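You operate a simulated robot arm through the tools that you are given. There is no shell and no other tool. Be economical: measure what you need, move in short steps, check, and stop when the job is done.

You are at the controls of a simulated robot arm. One attempt, no reset.

JOB
Take the wiping pad from the top of the test desk 1 and leave it on the spacer film on the top of the test desk 1.

It is judged by the outcome, as a careful person would: the job done as asked, and still so three seconds after it is handed in. It fails if anything else is knocked over, pushed out of place, dropped, spilled or broken.

ROBOT AND FRAMES
A 6-joint arm with a two-finger parallel gripper, fixed in place. Base frame: the origin is at the foot of the arm, x ahead of it, y to its left, z up; the work surface is at about z = 740. Readings come in mm, rad, newtons and seconds.
With the tool pointing down near the work surface it reaches from about 260 to 680 mm from the base axis. Its first joint turns from -1.152 to 1.152 rad. Payload 2.9 kg.
The tool frame sits at the grasp point between the pads (the TCP): z along the fingers, y along the line on which they close. The tips reach 30 mm beyond it. The gripper opens to 110 mm. The fingers are 20 mm wide and 10 mm thick; the gripper's body (48 by 112 mm) begins 55 mm behind the TCP.
Orientation is told as [roll, pitch, yaw] about the base's x, y, z axes, in that order, counted from this pose: with the fingers straight down and closing along the base's y, the tool's x points along the base's -x, its y along +y and its z along -z.

CONTROLS
- The arm moves only by the tool nudge_tool. Its argument "moves" is a list that holds one entry, the list of rows, each a list of 7 numbers: the shift along the tool's x, y, z in units of 500 mm (1.0 is 500 mm), then the turn, a rotation vector about the tool's x, y, z in units of 90 degrees (1.0 is 90 degrees), then the opening, from 0 (shut) to 1 (fully open). In form: [[[dx, dy, dz, ax, ay, az, fingers], ...]]. A call has 1 to 20 rows; each row is the pose to reach, as a shift and turn from the pose commanded when the call began, along the tool's axes at that moment. A call with a number of a shift or a turn outside -1 to 1 is refused whole. Rows are played at 5 a second. More than 50 mm and 0.15 rad between two rows, or a gripper value outside its range, and nothing of the call is played. A pose out of reach is approached as far as the arm can. The call stops where the force on the tool passes 40 N (or 10 N more than at its start, if that is more) or the arm is blocked; 0.2 s more then pass. The fingers move at their own pace (about 108 mm/s each) and stop on an object; they squeeze with about 23 N. The grip force told is the motor's: it shows also when the fingers shut on nothing. Time passes only in rows, and 0.2 s behind the last, so rows that repeat a pose let the fingers close. It gives the time, the measured TCP pose, the force on the tool (base axes), the opening and the grip force at its end, in the units of the frame above (readings bear some noise), and new pictures: "views" is both (left out), scene, wrist or none.
- Cameras (640 x 400 px; columns grow to the right, rows downward): "scene" is fixed at [84.7, 446.8, 1375.6]; the picture's right is [-0.63, -0.78, 0.00], its down [-0.50, 0.41, -0.77] and it looks along [0.59, -0.48, -0.64] (base axes); focal length 339 px, centre (320, 200). "wrist" rides on the gripper at [-36, 0, -57] in the tool frame; the picture's right is [0.00, -1.00, 0.00], its down [0.97, 0.00, -0.24] and it looks along [0.24, 0.00, 0.97] (tool axes); focal length 218 px, centre (320, 200).
- point_at(camera, pixels): there is no depth. For up to 12 entries [column, row, z] of the newest picture of that camera ("zoom" is the newest enlarged one), the place [x, y] in the base frame at which the ray of that pixel passes the height z, good to about 2 mm. It takes no simulated time.
- close_up(camera, box): a new picture of the part [left, top, right, bottom] of that camera's present view, enlarged. It takes no simulated time.
- sign_off(): hands the job in; it is judged then, once.

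Keep the steps short. Do not move on a guess: measure, check each grasp and each placing, and mend mistakes. In all there are 60 turns and 150 pictures (those below and enlarged ones count). Leave the gripper open and the arm clear of the work at the hand-in unless told otherwise, and finish with a single line.

The tools are called as name(argument=value, ...) on one line, values as JSON. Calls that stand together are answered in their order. nudge_tool: Moves the arm, as the interface text tells. Its arguments: {"type":"object","properties":{"moves":{"type":"array","items":{"type":"array","items":{"type":"array","items":{"type":"number"}}}},"views":{"type":"string","enum":["both","scene","wrist","none"]}},"required":["moves"]} The other tools are called the same way: point_at (camera, pixels) gives the place at which the rays of pixels pass given heights; close_up (camera, box) takes an enlarged picture of a part of a camera's view; sign_off () hands the job in.

At the start:

```text
time_s: 0.0
tool_pos: [486.5, 169.7, 977.3]
tcp_rot: [0.0, -0.001, -0.001]
contact_force: [-0.4, 0.8, 0.5]
grip_width: 109.8
grasp_force: 0.1
```

scene: 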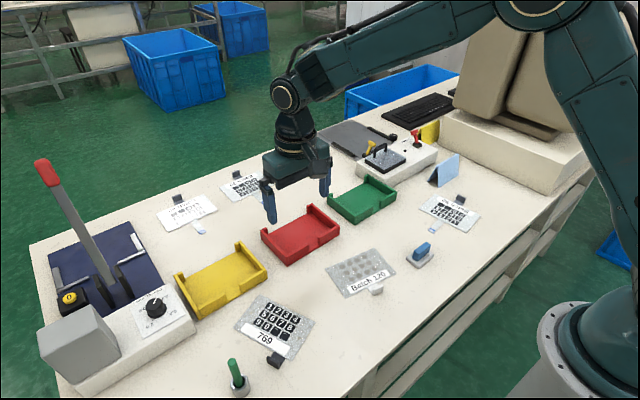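
wrist: 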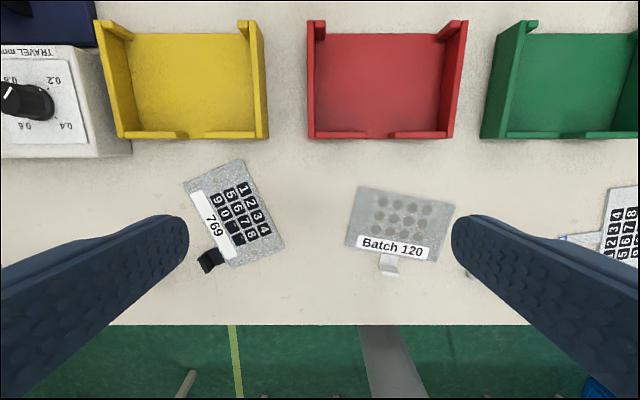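

I'll look closer at the loose items on the desk to find the wiping pad and the spacer film.

close_up(camera="scene", box=[310, 160, 500, 300])

close_up(camera="scene", box=[140, 150, 300, 250])

close_up(camera="scene", box=[200, 270, 340, 398])

close_up(camera="scene", box=[310, 80, 510, 210])

```text
2.86 times, centred on (405, 230) of scene
```

zoom: 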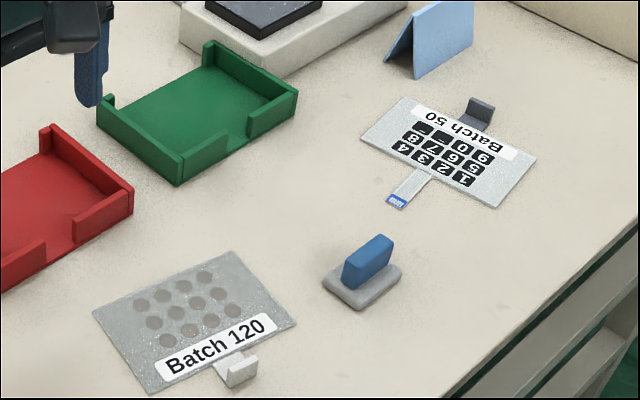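

```text
4.00 times, centred on (220, 200) of scene
```

zoom: 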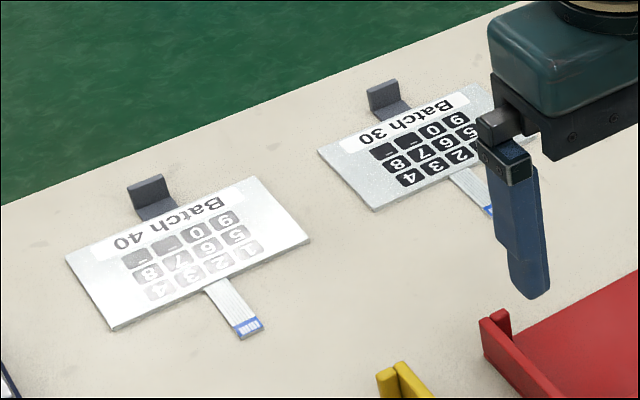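

```text
3.12 times, centred on (270, 334) of scene
```

zoom: 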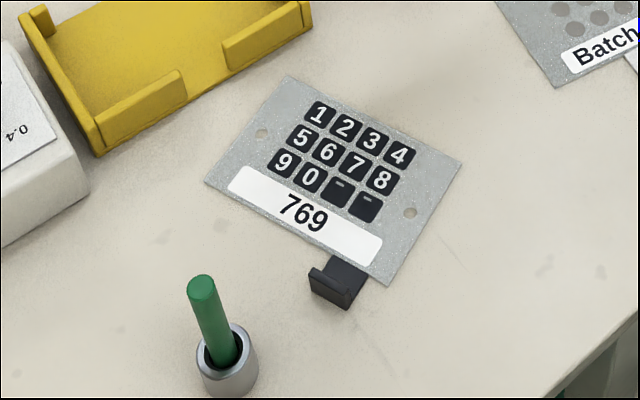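

```text
3.08 times, centred on (410, 145) of scene
```

zoom: 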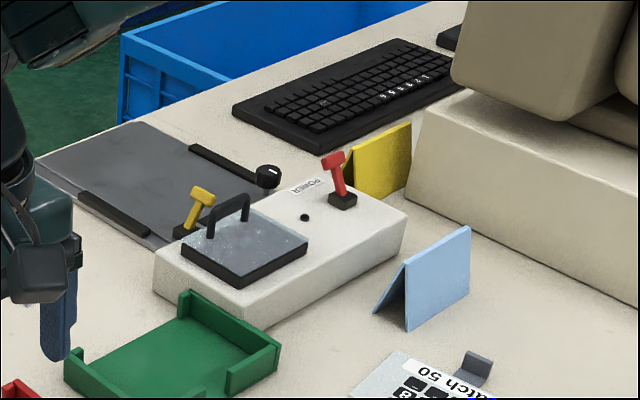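

The wiping pad is the small grey pad with a blue grip at about (420,253). The spacer film is the grey sheet with round holes, "Batch 120", because the other sheets have printed keys. Next I'll enlarge both to measure them.

close_up(camera="scene", box=[320, 230, 448, 310])

```text
5.00 times, centred on (384, 270) of scene
```

zoom: 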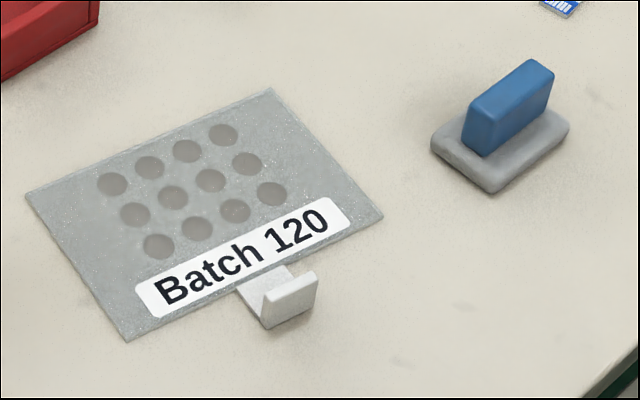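

point_at(camera="zoom", pixels=[[27, 197, 740], [270, 90, 740], [383, 217, 740], [127, 341, 740], [432, 150, 745], [493, 194, 745], [569, 130, 745], [466, 98, 765], [498, 118, 765], [553, 74, 765], [530, 60, 765], [266, 328, 740]])

point_at(camera="zoom", pixels=[[493, 194, 740], [569, 130, 740], [476, 152, 750], [466, 98, 775], [498, 118, 775], [553, 74, 775], [530, 60, 775], [498, 118, 785], [553, 74, 785], [318, 275, 755], [262, 295, 755]])

```text
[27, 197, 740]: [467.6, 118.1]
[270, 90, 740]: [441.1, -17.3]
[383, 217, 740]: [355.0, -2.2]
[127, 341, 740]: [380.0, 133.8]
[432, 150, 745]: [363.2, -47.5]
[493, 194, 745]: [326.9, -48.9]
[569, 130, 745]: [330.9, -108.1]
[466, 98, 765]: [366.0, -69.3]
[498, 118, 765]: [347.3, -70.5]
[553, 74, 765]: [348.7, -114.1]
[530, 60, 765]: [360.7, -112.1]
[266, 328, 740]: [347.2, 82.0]
```

```text
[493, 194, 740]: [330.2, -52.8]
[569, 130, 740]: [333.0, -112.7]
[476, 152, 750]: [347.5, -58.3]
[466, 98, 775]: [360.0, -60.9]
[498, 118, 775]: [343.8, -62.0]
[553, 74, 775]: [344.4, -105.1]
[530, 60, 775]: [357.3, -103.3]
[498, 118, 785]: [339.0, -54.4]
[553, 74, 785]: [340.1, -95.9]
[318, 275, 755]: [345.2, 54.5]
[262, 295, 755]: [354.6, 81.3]
```

The pad is roughly 60 mm along y and 38 mm along x, centred near (348,-79). Its blue grip is thin along x. The film's centre is near (411,58). I'll move above the pad at z about 900 and turn 90° so the fingers close along x.

nudge_tool(moves=[[[0.0231, -0.0415, 0.0129, 0, 0, 0.0833, 1], [0.0462, -0.083, 0.0258, 0, 0, 0.1667, 1], [0.0693, -0.1245, 0.0387, 0, 0, 0.25, 1], [0.0924, -0.166, 0.0516, 0, 0, 0.3333, 1], [0.1155, -0.2075, 0.0645, 0, 0, 0.4167, 1], [0.1386, -0.249, 0.0774, 0, 0, 0.5, 1], [0.1617, -0.2905, 0.0903, 0, 0, 0.5833, 1], [0.1848, -0.332, 0.1032, 0, 0, 0.6667, 1], [0.2079, -0.3735, 0.1161, 0, 0, 0.75, 1], [0.231, -0.415, 0.129, 0, 0, 0.8333, 1], [0.2541, -0.4565, 0.1419, 0, 0, 0.9167, 1], [0.277, -0.498, 0.155, 0, 0, 1, 1], [0.277, -0.498, 0.155, 0, 0, 1, 1]]])

```text
time_s: 2.8
tool_pos: [347.3, -80.0, 899.8]
tcp_rot: [0.001, 0.001, -1.571]
contact_force: [0.7, 0.2, 0.0]
grip_width: 109.8
grasp_force: 0.1
```

scene: 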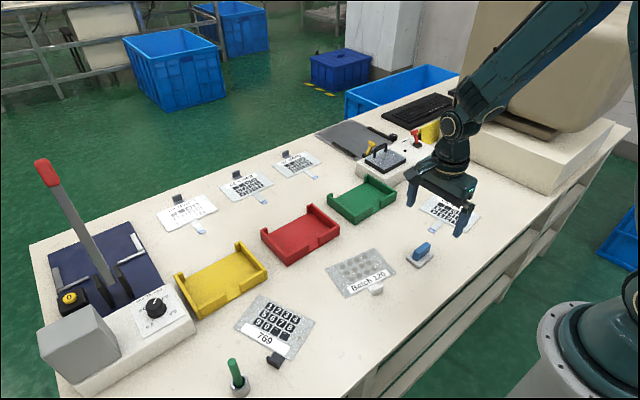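
wrist: 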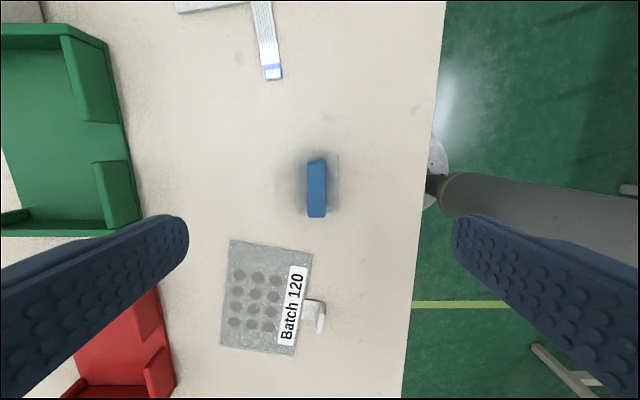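

The arm is in place. The blue grip shows at about (317,188) in the wrist view. I'll enlarge it and measure again from here.

close_up(camera="wrist", box=[216, 130, 376, 370])

close_up(camera="wrist", box=[272, 150, 368, 230])

point_at(camera="wrist", pixels=[[230, 240, 740], [312, 254, 740], [294, 355, 740], [220, 343, 740], [302, 300, 740], [325, 303, 740], [319, 334, 740], [420, 200, 740]])

```text
1.67 times, centred on (296, 250) of wrist
```

zoom: 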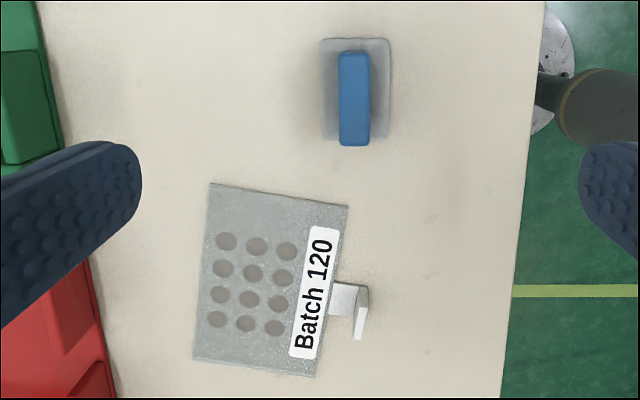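

```text
5.00 times, centred on (320, 190) of wrist
```

zoom: 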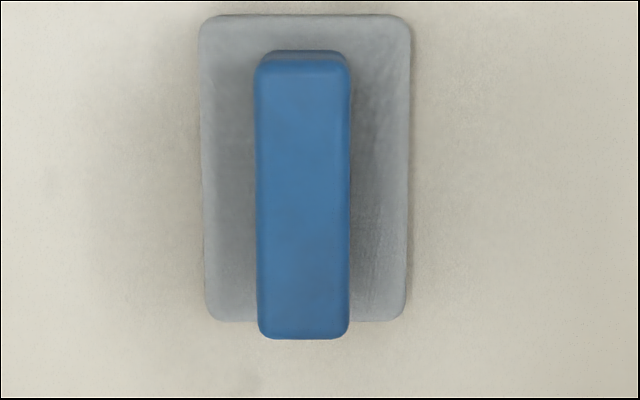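

```text
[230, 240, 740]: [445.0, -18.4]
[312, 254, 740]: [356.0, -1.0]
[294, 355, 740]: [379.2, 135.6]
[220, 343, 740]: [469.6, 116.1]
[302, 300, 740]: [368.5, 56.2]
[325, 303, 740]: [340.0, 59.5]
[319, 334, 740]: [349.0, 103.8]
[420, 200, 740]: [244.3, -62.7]
```

point_at(camera="zoom", pixels=[[200, 16, 745], [410, 16, 745], [408, 320, 745], [204, 320, 745], [254, 60, 775], [350, 60, 775], [349, 338, 775], [259, 338, 775], [254, 60, 785], [349, 338, 785]])

```text
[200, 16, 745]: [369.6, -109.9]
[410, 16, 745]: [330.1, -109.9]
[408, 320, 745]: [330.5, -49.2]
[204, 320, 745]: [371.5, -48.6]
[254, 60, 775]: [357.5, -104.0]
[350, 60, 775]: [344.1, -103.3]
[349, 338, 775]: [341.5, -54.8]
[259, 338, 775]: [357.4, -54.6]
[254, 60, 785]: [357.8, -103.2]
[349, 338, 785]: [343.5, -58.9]
```

The pad and its grip are both centred at about (350,-79.5). The grip is 15 mm wide, its top is near z 778, and the pad body's top is near 750. I'll lower to TCP z 786 so the tips sit at 756, just above the pad body, and keep the fingers open.

nudge_tool(moves=[[[0.001, 0.0054, 0.06, 0, 0, 0, 1], [0.001, 0.0054, 0.12, 0, 0, 0, 1], [0.001, 0.0054, 0.17, 0, 0, 0, 1], [0.001, 0.0054, 0.21, 0, 0, 0, 1], [0.001, 0.0054, 0.228, 0, 0, 0, 1], [0.001, 0.0054, 0.228, 0, 0, 0, 1]]])

close_up(camera="scene", box=[370, 200, 482, 270])

```text
time_s: 4.2
tool_pos: [350.9, -79.0, 785.7]
tcp_rot: [0.001, 0.002, -1.571]
contact_force: [0.1, -1.0, 1.0]
grip_width: 110.0
grasp_force: 0.1
```

scene: 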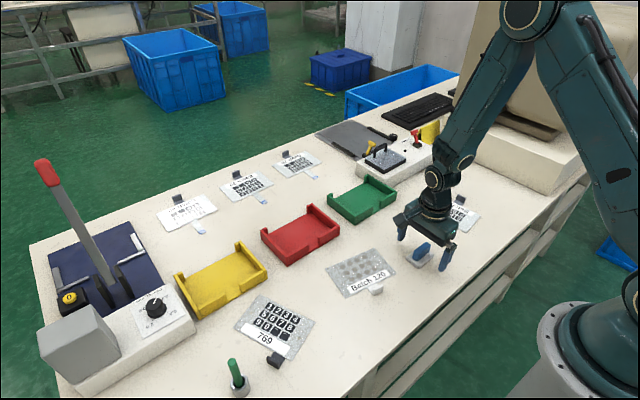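
wrist: 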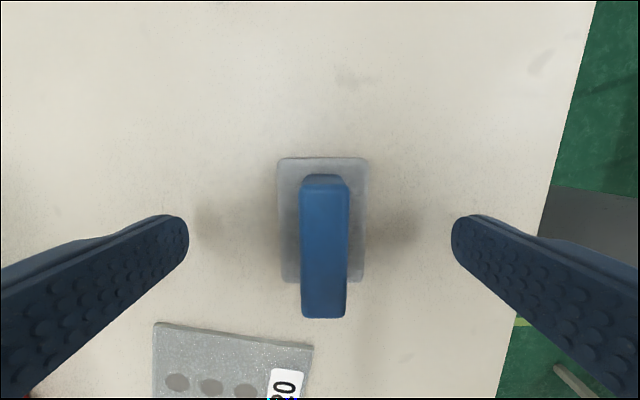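

```text
5.71 times, centred on (426, 235) of scene
```

zoom: 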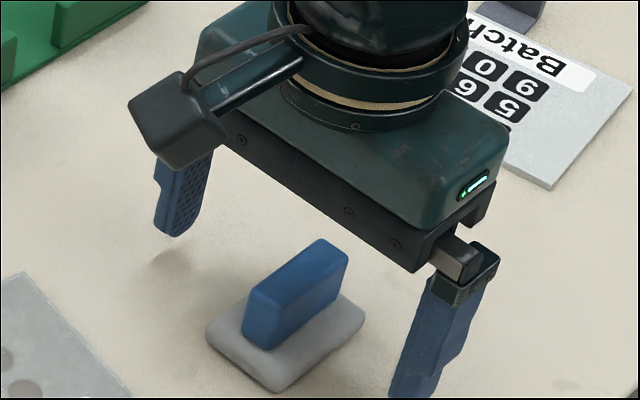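

The fingers straddle the grip and nothing is touching. I'll close on it.

nudge_tool(moves=[[[0, 0, 0, 0, 0, 0, 0.5], [0, 0, 0, 0, 0, 0, 0], [0, 0, 0, 0, 0, 0, 0], [0, 0, 0, 0, 0, 0, 0], [0, 0, 0, 0, 0, 0, 0], [0, 0, 0, 0, 0, 0, 0]]], views="wrist")

close_up(camera="scene", box=[370, 200, 482, 270])

```text
time_s: 5.6
tool_pos: [351.2, -78.3, 785.6]
tcp_rot: [0.001, 0.0, -1.571]
contact_force: [-0.8, 0.5, 0.6]
grip_width: 14.9
grasp_force: 22.9
```

wrist: 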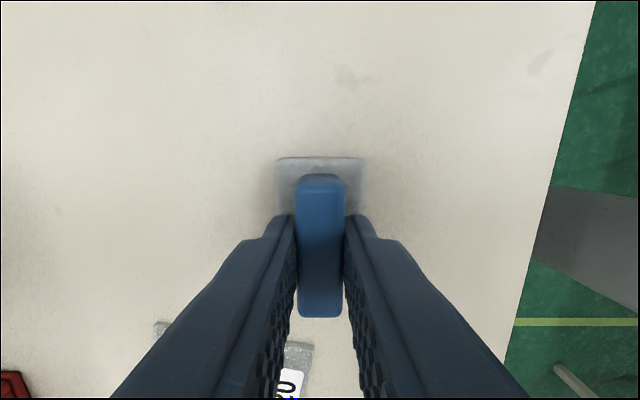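

```text
5.71 times, centred on (426, 235) of scene
```

zoom: 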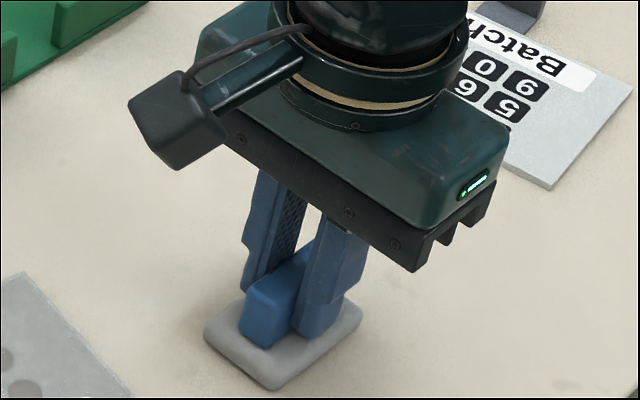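

The grip is held: opening 14.9 mm and force 22.9 N. I'll lift 60 mm and check that the pad comes with it.

nudge_tool(moves=[[[0, 0, -0.02, 0, 0, 0, 0], [0, 0, -0.06, 0, 0, 0, 0], [0, 0, -0.1, 0, 0, 0, 0], [0, 0, -0.12, 0, 0, 0, 0], [0, 0, -0.12, 0, 0, 0, 0]]], views="both")

```text
time_s: 6.8
tool_pos: [350.4, -79.3, 846.1]
tcp_rot: [0.0, 0.0, -1.569]
contact_force: [0.2, 0.4, -0.5]
grip_width: 0.1
grasp_force: 23.1
```

scene: 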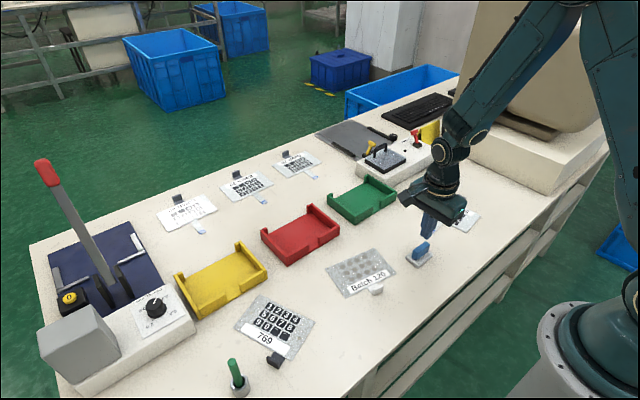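
wrist: 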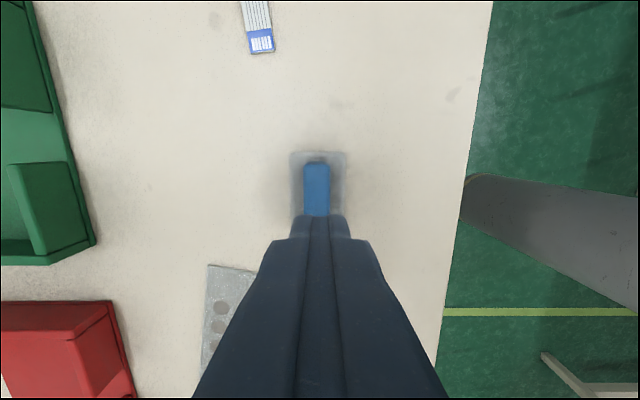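

The grip slipped out: the fingers are now shut at 0.1 mm and the pad is still on the desk. I'll check the pad's present state before trying again.

close_up(camera="scene", box=[380, 210, 460, 280])

close_up(camera="wrist", box=[272, 140, 368, 220])

```text
5.71 times, centred on (420, 245) of scene
```

zoom: 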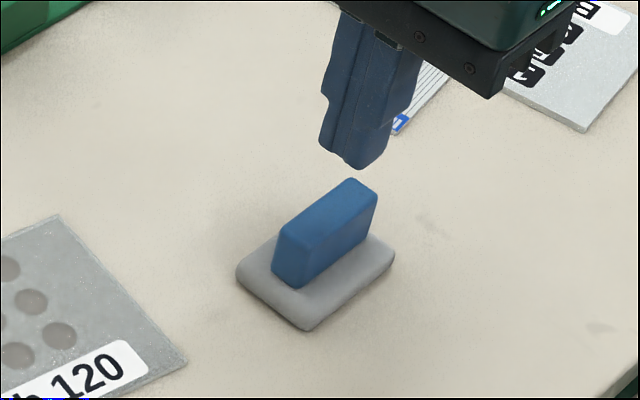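

```text
5.00 times, centred on (320, 180) of wrist
```

zoom: 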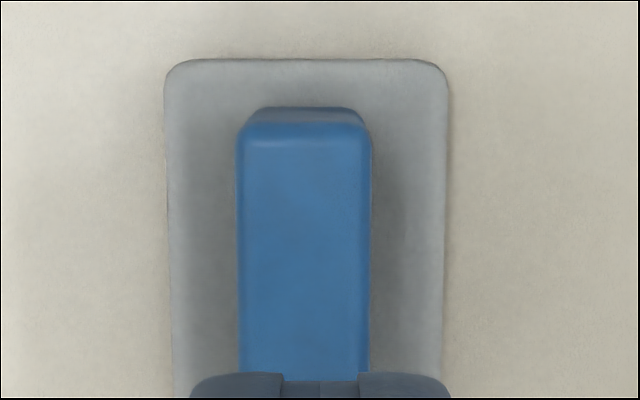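

The pad hasn't moved or tipped. I need a deeper grip and a slower lift. I'll open to about 32 mm and lower over the grip in small steps until the tips feel the pad body.

nudge_tool(moves=[[[0, 0, 0, 0, 0, 0, 0.29], [0, 0, 0, 0, 0, 0, 0.29], [-0.002, 0, 0.04, 0, 0, 0, 0.29], [-0.002, 0, 0.08, 0, 0, 0, 0.29], [-0.002, 0, 0.11, 0, 0, 0, 0.29], [-0.002, 0, 0.12, 0, 0, 0, 0.29], [-0.002, 0, 0.124, 0, 0, 0, 0.29], [-0.002, 0, 0.128, 0, 0, 0, 0.29], [-0.002, 0, 0.128, 0, 0, 0, 0.29]]], views="wrist")

close_up(camera="scene", box=[380, 210, 460, 280])

```text
time_s: 8.8
tool_pos: [351.8, -79.5, 780.9]
tcp_rot: [0.001, 0.0, -1.572]
contact_force: [-0.8, -0.2, 6.3]
grip_width: 32.0
grasp_force: 0.0
```

wrist: 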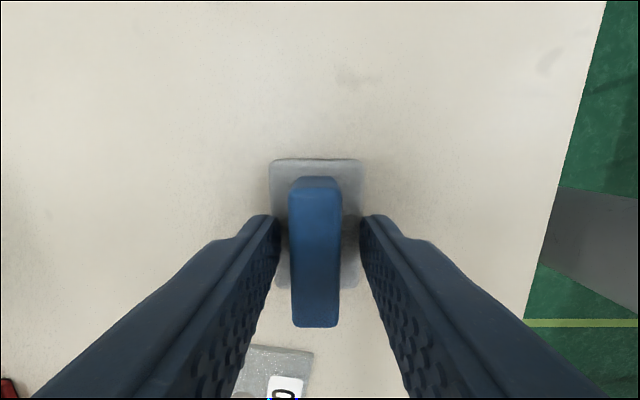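

```text
5.71 times, centred on (420, 245) of scene
```

zoom: 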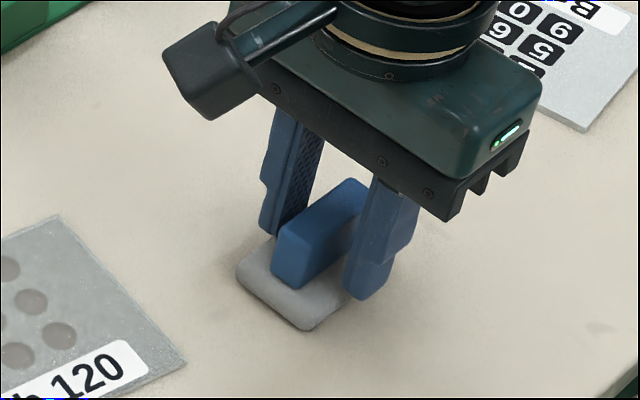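

The tips feel the pad body with 6 N at TCP z 781. I'll rise 1 mm, close, then lift very slowly by 6 mm and read the result.

nudge_tool(moves=[[[0, 0.002, -0.003, 0, 0, 0, 0.29], [0, 0.002, -0.003, 0, 0, 0, 0], [0, 0.002, -0.003, 0, 0, 0, 0], [0, 0.002, -0.003, 0, 0, 0, 0], [0, 0.002, -0.003, 0, 0, 0, 0], [0, 0.002, -0.003, 0, 0, 0, 0]]], views="none")

nudge_tool(moves=[[[0, 0, -0.002, 0, 0, 0, 0], [0, 0, -0.004, 0, 0, 0, 0], [0, 0, -0.006, 0, 0, 0, 0], [0, 0, -0.008, 0, 0, 0, 0], [0, 0, -0.01, 0, 0, 0, 0], [0, 0, -0.012, 0, 0, 0, 0], [0, 0, -0.012, 0, 0, 0, 0], [0, 0, -0.012, 0, 0, 0, 0]]], views="wrist")

close_up(camera="scene", box=[380, 210, 460, 280])

```text
time_s: 10.2
tool_pos: [351.8, -79.7, 782.9]
tcp_rot: [-0.001, -0.001, -1.571]
contact_force: [-0.7, 0.2, 0.6]
grip_width: 15.7
grasp_force: 22.6
```

```text
time_s: 12.0
tool_pos: [352.3, -79.8, 789.4]
tcp_rot: [0.0, 0.0, -1.571]
contact_force: [0.2, 0.5, 0.0]
grip_width: 15.4
grasp_force: 22.7
```

wrist: 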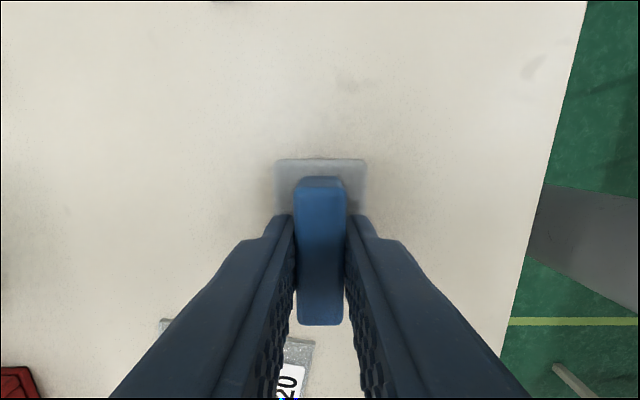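

```text
5.71 times, centred on (420, 245) of scene
```

zoom: 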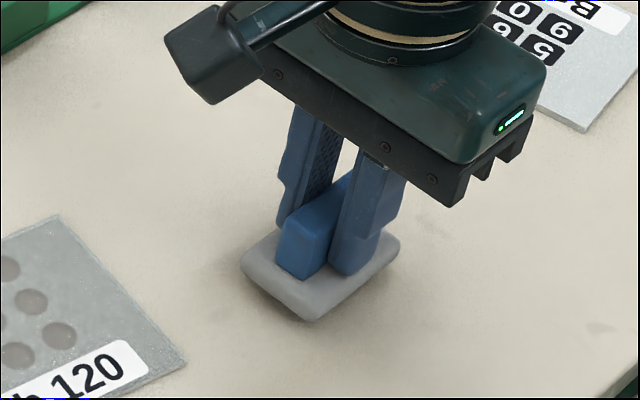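

The pad is up with the gripper: its lower corner rose about 10 zoom pixels and the opening is still 15.4 mm. I'll lift another 20 mm slowly and check for slip.

nudge_tool(moves=[[[0, 0, -0.004, 0, 0, 0, 0], [0, 0, -0.01, 0, 0, 0, 0], [0, 0, -0.016, 0, 0, 0, 0], [0, 0, -0.022, 0, 0, 0, 0], [0, 0, -0.028, 0, 0, 0, 0], [0, 0, -0.034, 0, 0, 0, 0], [0, 0, -0.038, 0, 0, 0, 0], [0, 0, -0.04, 0, 0, 0, 0], [0, 0, -0.04, 0, 0, 0, 0]]], views="wrist")

close_up(camera="scene", box=[380, 210, 460, 280])

```text
time_s: 14.0
tool_pos: [352.3, -79.7, 809.2]
tcp_rot: [-0.001, 0.003, -1.569]
contact_force: [0.4, 0.4, -1.0]
grip_width: 15.1
grasp_force: 23.7
```

wrist: 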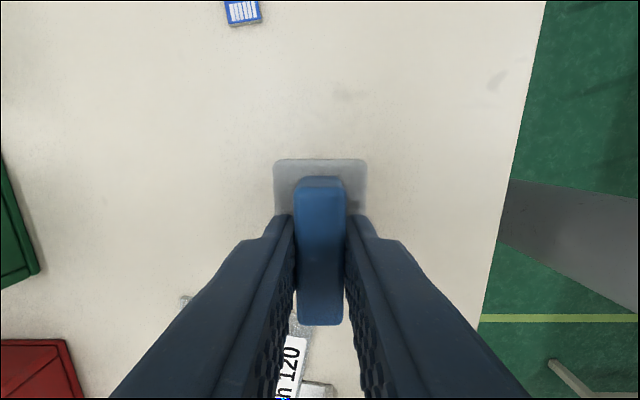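

```text
5.71 times, centred on (420, 245) of scene
```

zoom: 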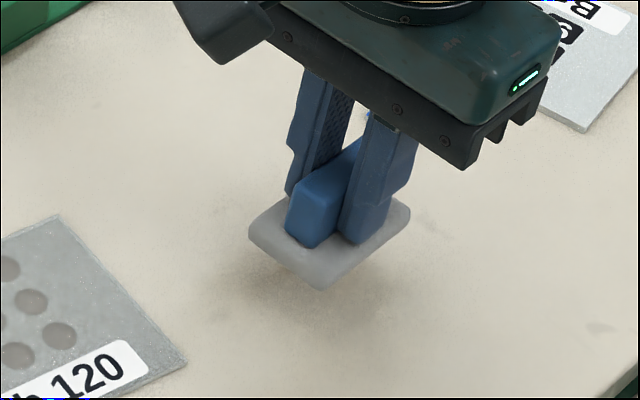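

It's holding firmly, and the pad's underside is about 26 mm up. I'll carry it gently to above the film's centre (412,57), turning 11° to line up with the film.

nudge_tool(moves=[[[0.007, 0.003, 0, 0, 0, 0.003, 0], [0.022, 0.0096, 0, 0, 0, 0.0096, 0], [0.042, 0.0184, 0, 0, 0, 0.018, 0], [0.062, 0.0272, 0, 0, 0, 0.027, 0], [0.082, 0.036, 0, 0, 0, 0.036, 0], [0.102, 0.0447, 0, 0, 0, 0.045, 0], [0.122, 0.0534, 0, 0, 0, 0.053, 0], [0.142, 0.0622, 0, 0, 0, 0.062, 0], [0.162, 0.071, 0, 0, 0, 0.071, 0], [0.182, 0.0797, 0, 0, 0, 0.08, 0], [0.202, 0.0885, 0, 0, 0, 0.0885, 0], [0.222, 0.0972, 0, 0, 0, 0.097, 0], [0.242, 0.106, 0, 0, 0, 0.106, 0], [0.258, 0.113, 0, 0, 0, 0.113, 0], [0.268, 0.1174, 0, 0, 0, 0.1175, 0], [0.274, 0.12, 0, 0, 0, 0.12, 0], [0.274, 0.12, 0, 0, 0, 0.12, 0]]])

close_up(camera="scene", box=[310, 210, 422, 308])

```text
time_s: 17.6
tool_pos: [412.6, 58.0, 810.5]
tcp_rot: [0.001, -0.001, -1.76]
contact_force: [0.6, -0.3, -0.5]
grip_width: 15.2
grasp_force: 22.8
```

scene: 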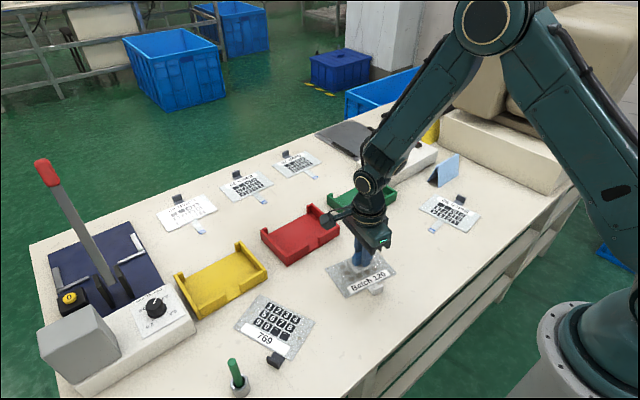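
wrist: 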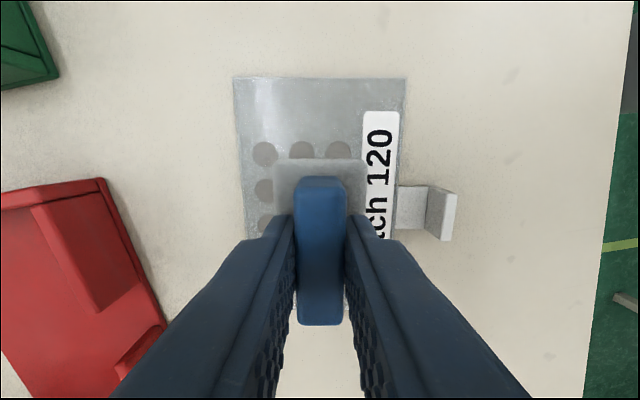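

```text
4.08 times, centred on (366, 259) of scene
```

zoom: 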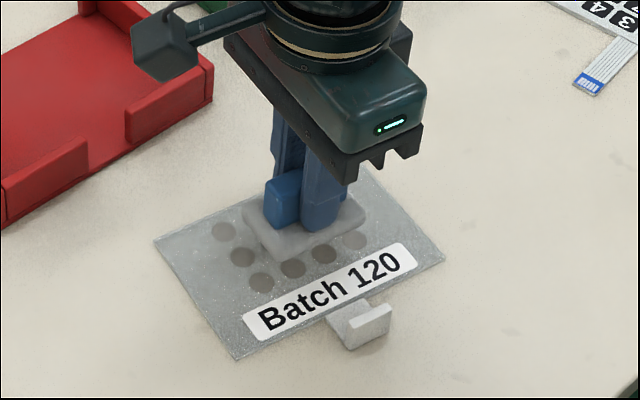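

The pad is over the film's centre and lined up with it. Contact should come near TCP z 784, so I'll lower slowly to about there.

nudge_tool(moves=[[[0, 0, 0.006, 0, 0, 0, 0], [0, 0, 0.016, 0, 0, 0, 0], [0, 0, 0.026, 0, 0, 0, 0], [0, 0, 0.036, 0, 0, 0, 0], [0, 0, 0.042, 0, 0, 0, 0], [0, 0, 0.046, 0, 0, 0, 0], [0, 0, 0.049, 0, 0, 0, 0], [0, 0, 0.051, 0, 0, 0, 0], [0, 0, 0.051, 0, 0, 0, 0]]], views="wrist")

close_up(camera="scene", box=[310, 210, 422, 308])

```text
time_s: 19.6
tool_pos: [411.4, 58.0, 784.9]
tcp_rot: [0.002, 0.0, -1.761]
contact_force: [-2.8, 1.0, 31.8]
grip_width: 15.2
grasp_force: 22.8
```

wrist: 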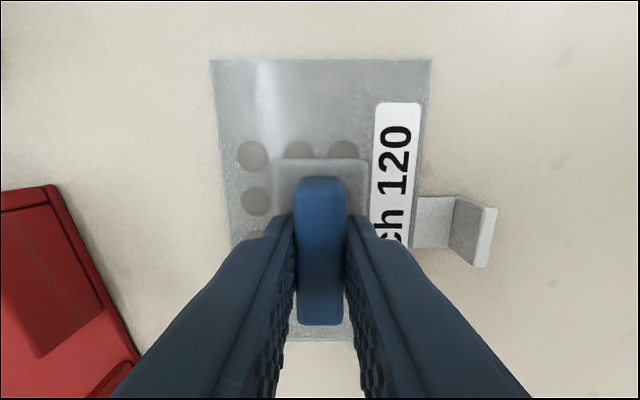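

```text
4.08 times, centred on (366, 259) of scene
```

zoom: 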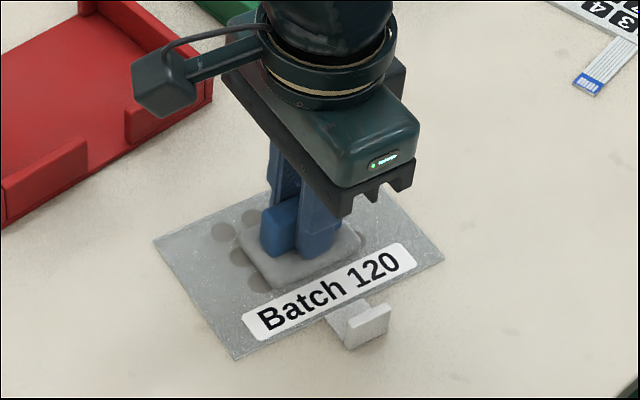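

The pad is on the film with 32 N of downward force, and the film hasn't shifted. I'll ease up 1.2 mm, open to about 40 mm, then rise straight up.

nudge_tool(moves=[[[0, 0, -0.0012, 0, 0, 0, 0], [0, 0, -0.0024, 0, 0, 0, 0], [0, 0, -0.0024, 0, 0, 0, 0]]], views="none")

nudge_tool(moves=[[[0, 0, 0, 0, 0, 0, 0.36], [0, 0, 0, 0, 0, 0, 0.36], [0, 0, 0, 0, 0, 0, 0.36]]], views="wrist")

```text
time_s: 20.4
tool_pos: [412.0, 56.7, 785.3]
tcp_rot: [0.003, -0.002, -1.76]
contact_force: [1.0, 2.6, 17.0]
grip_width: 15.1
grasp_force: 23.0
```

```text
time_s: 21.2
tool_pos: [412.4, 56.9, 784.1]
tcp_rot: [-0.002, -0.001, -1.761]
contact_force: [-0.2, -0.9, 7.3]
grip_width: 37.2
grasp_force: 0.1
```

wrist: 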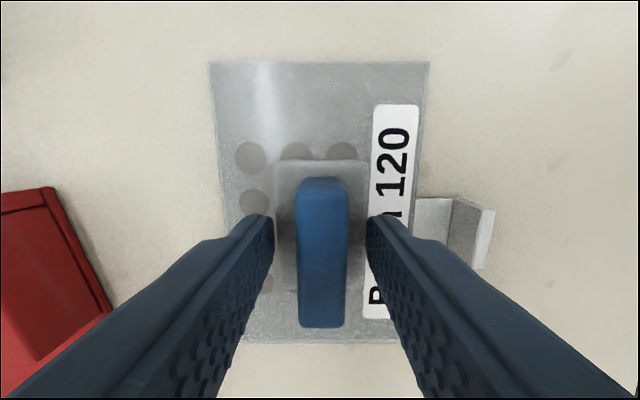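

It has let go, and the tips are clear of the grip on both sides. I'll rise straight up 120 mm.

nudge_tool(moves=[[[0, 0, -0.004, 0, 0, 0, 0.36], [0, 0, -0.02, 0, 0, 0, 0.36], [0, 0, -0.06, 0, 0, 0, 0.36], [0, 0, -0.12, 0, 0, 0, 0.36], [0, 0, -0.18, 0, 0, 0, 0.6], [0, 0, -0.24, 0, 0, 0, 1], [0, 0, -0.27, 0, 0, 0, 1], [0, 0, -0.27, 0, 0, 0, 1]]])

close_up(camera="scene", box=[310, 210, 422, 308])

```text
time_s: 23.0
tool_pos: [412.6, 58.5, 918.4]
tcp_rot: [0.001, -0.001, -1.759]
contact_force: [0.4, -0.4, -0.2]
grip_width: 110.3
grasp_force: 0.0
```

scene: 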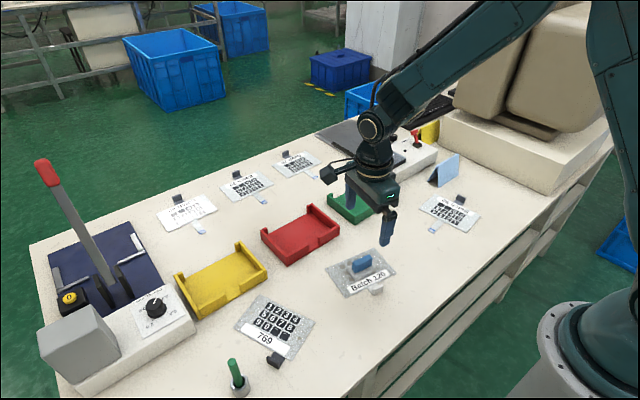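
wrist: 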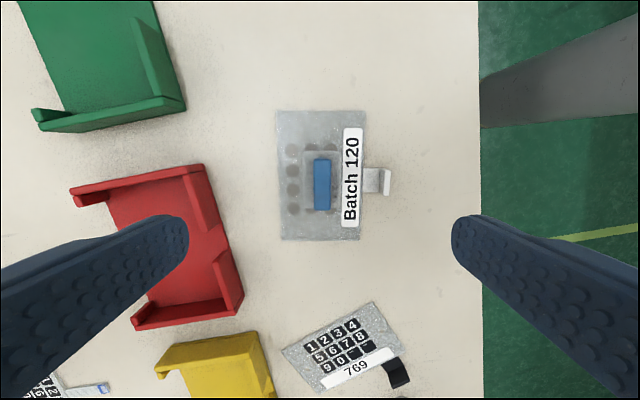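

```text
4.08 times, centred on (366, 259) of scene
```

zoom: 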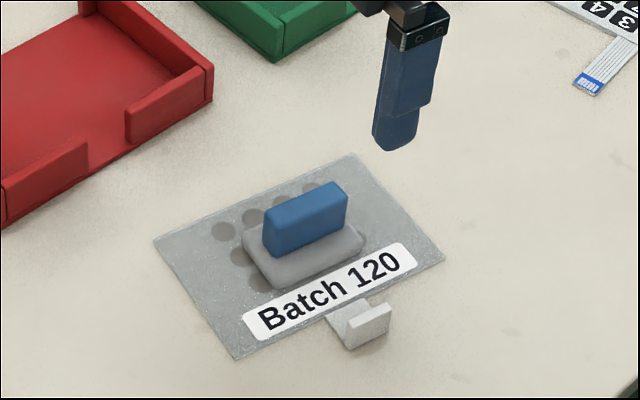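

The pad lies flat and upright on the film, fully inside its edges. The film is where it was, the gripper is open, and the arm is well clear. I'm handing it in.

sign_off()

```text
The job is handed in.
```

The wiping pad is on the spacer film (the "Batch 120" sheet with round holes) on test desk 1, after one slipped first lift; nothing else moved, and the gripper is open and clear.
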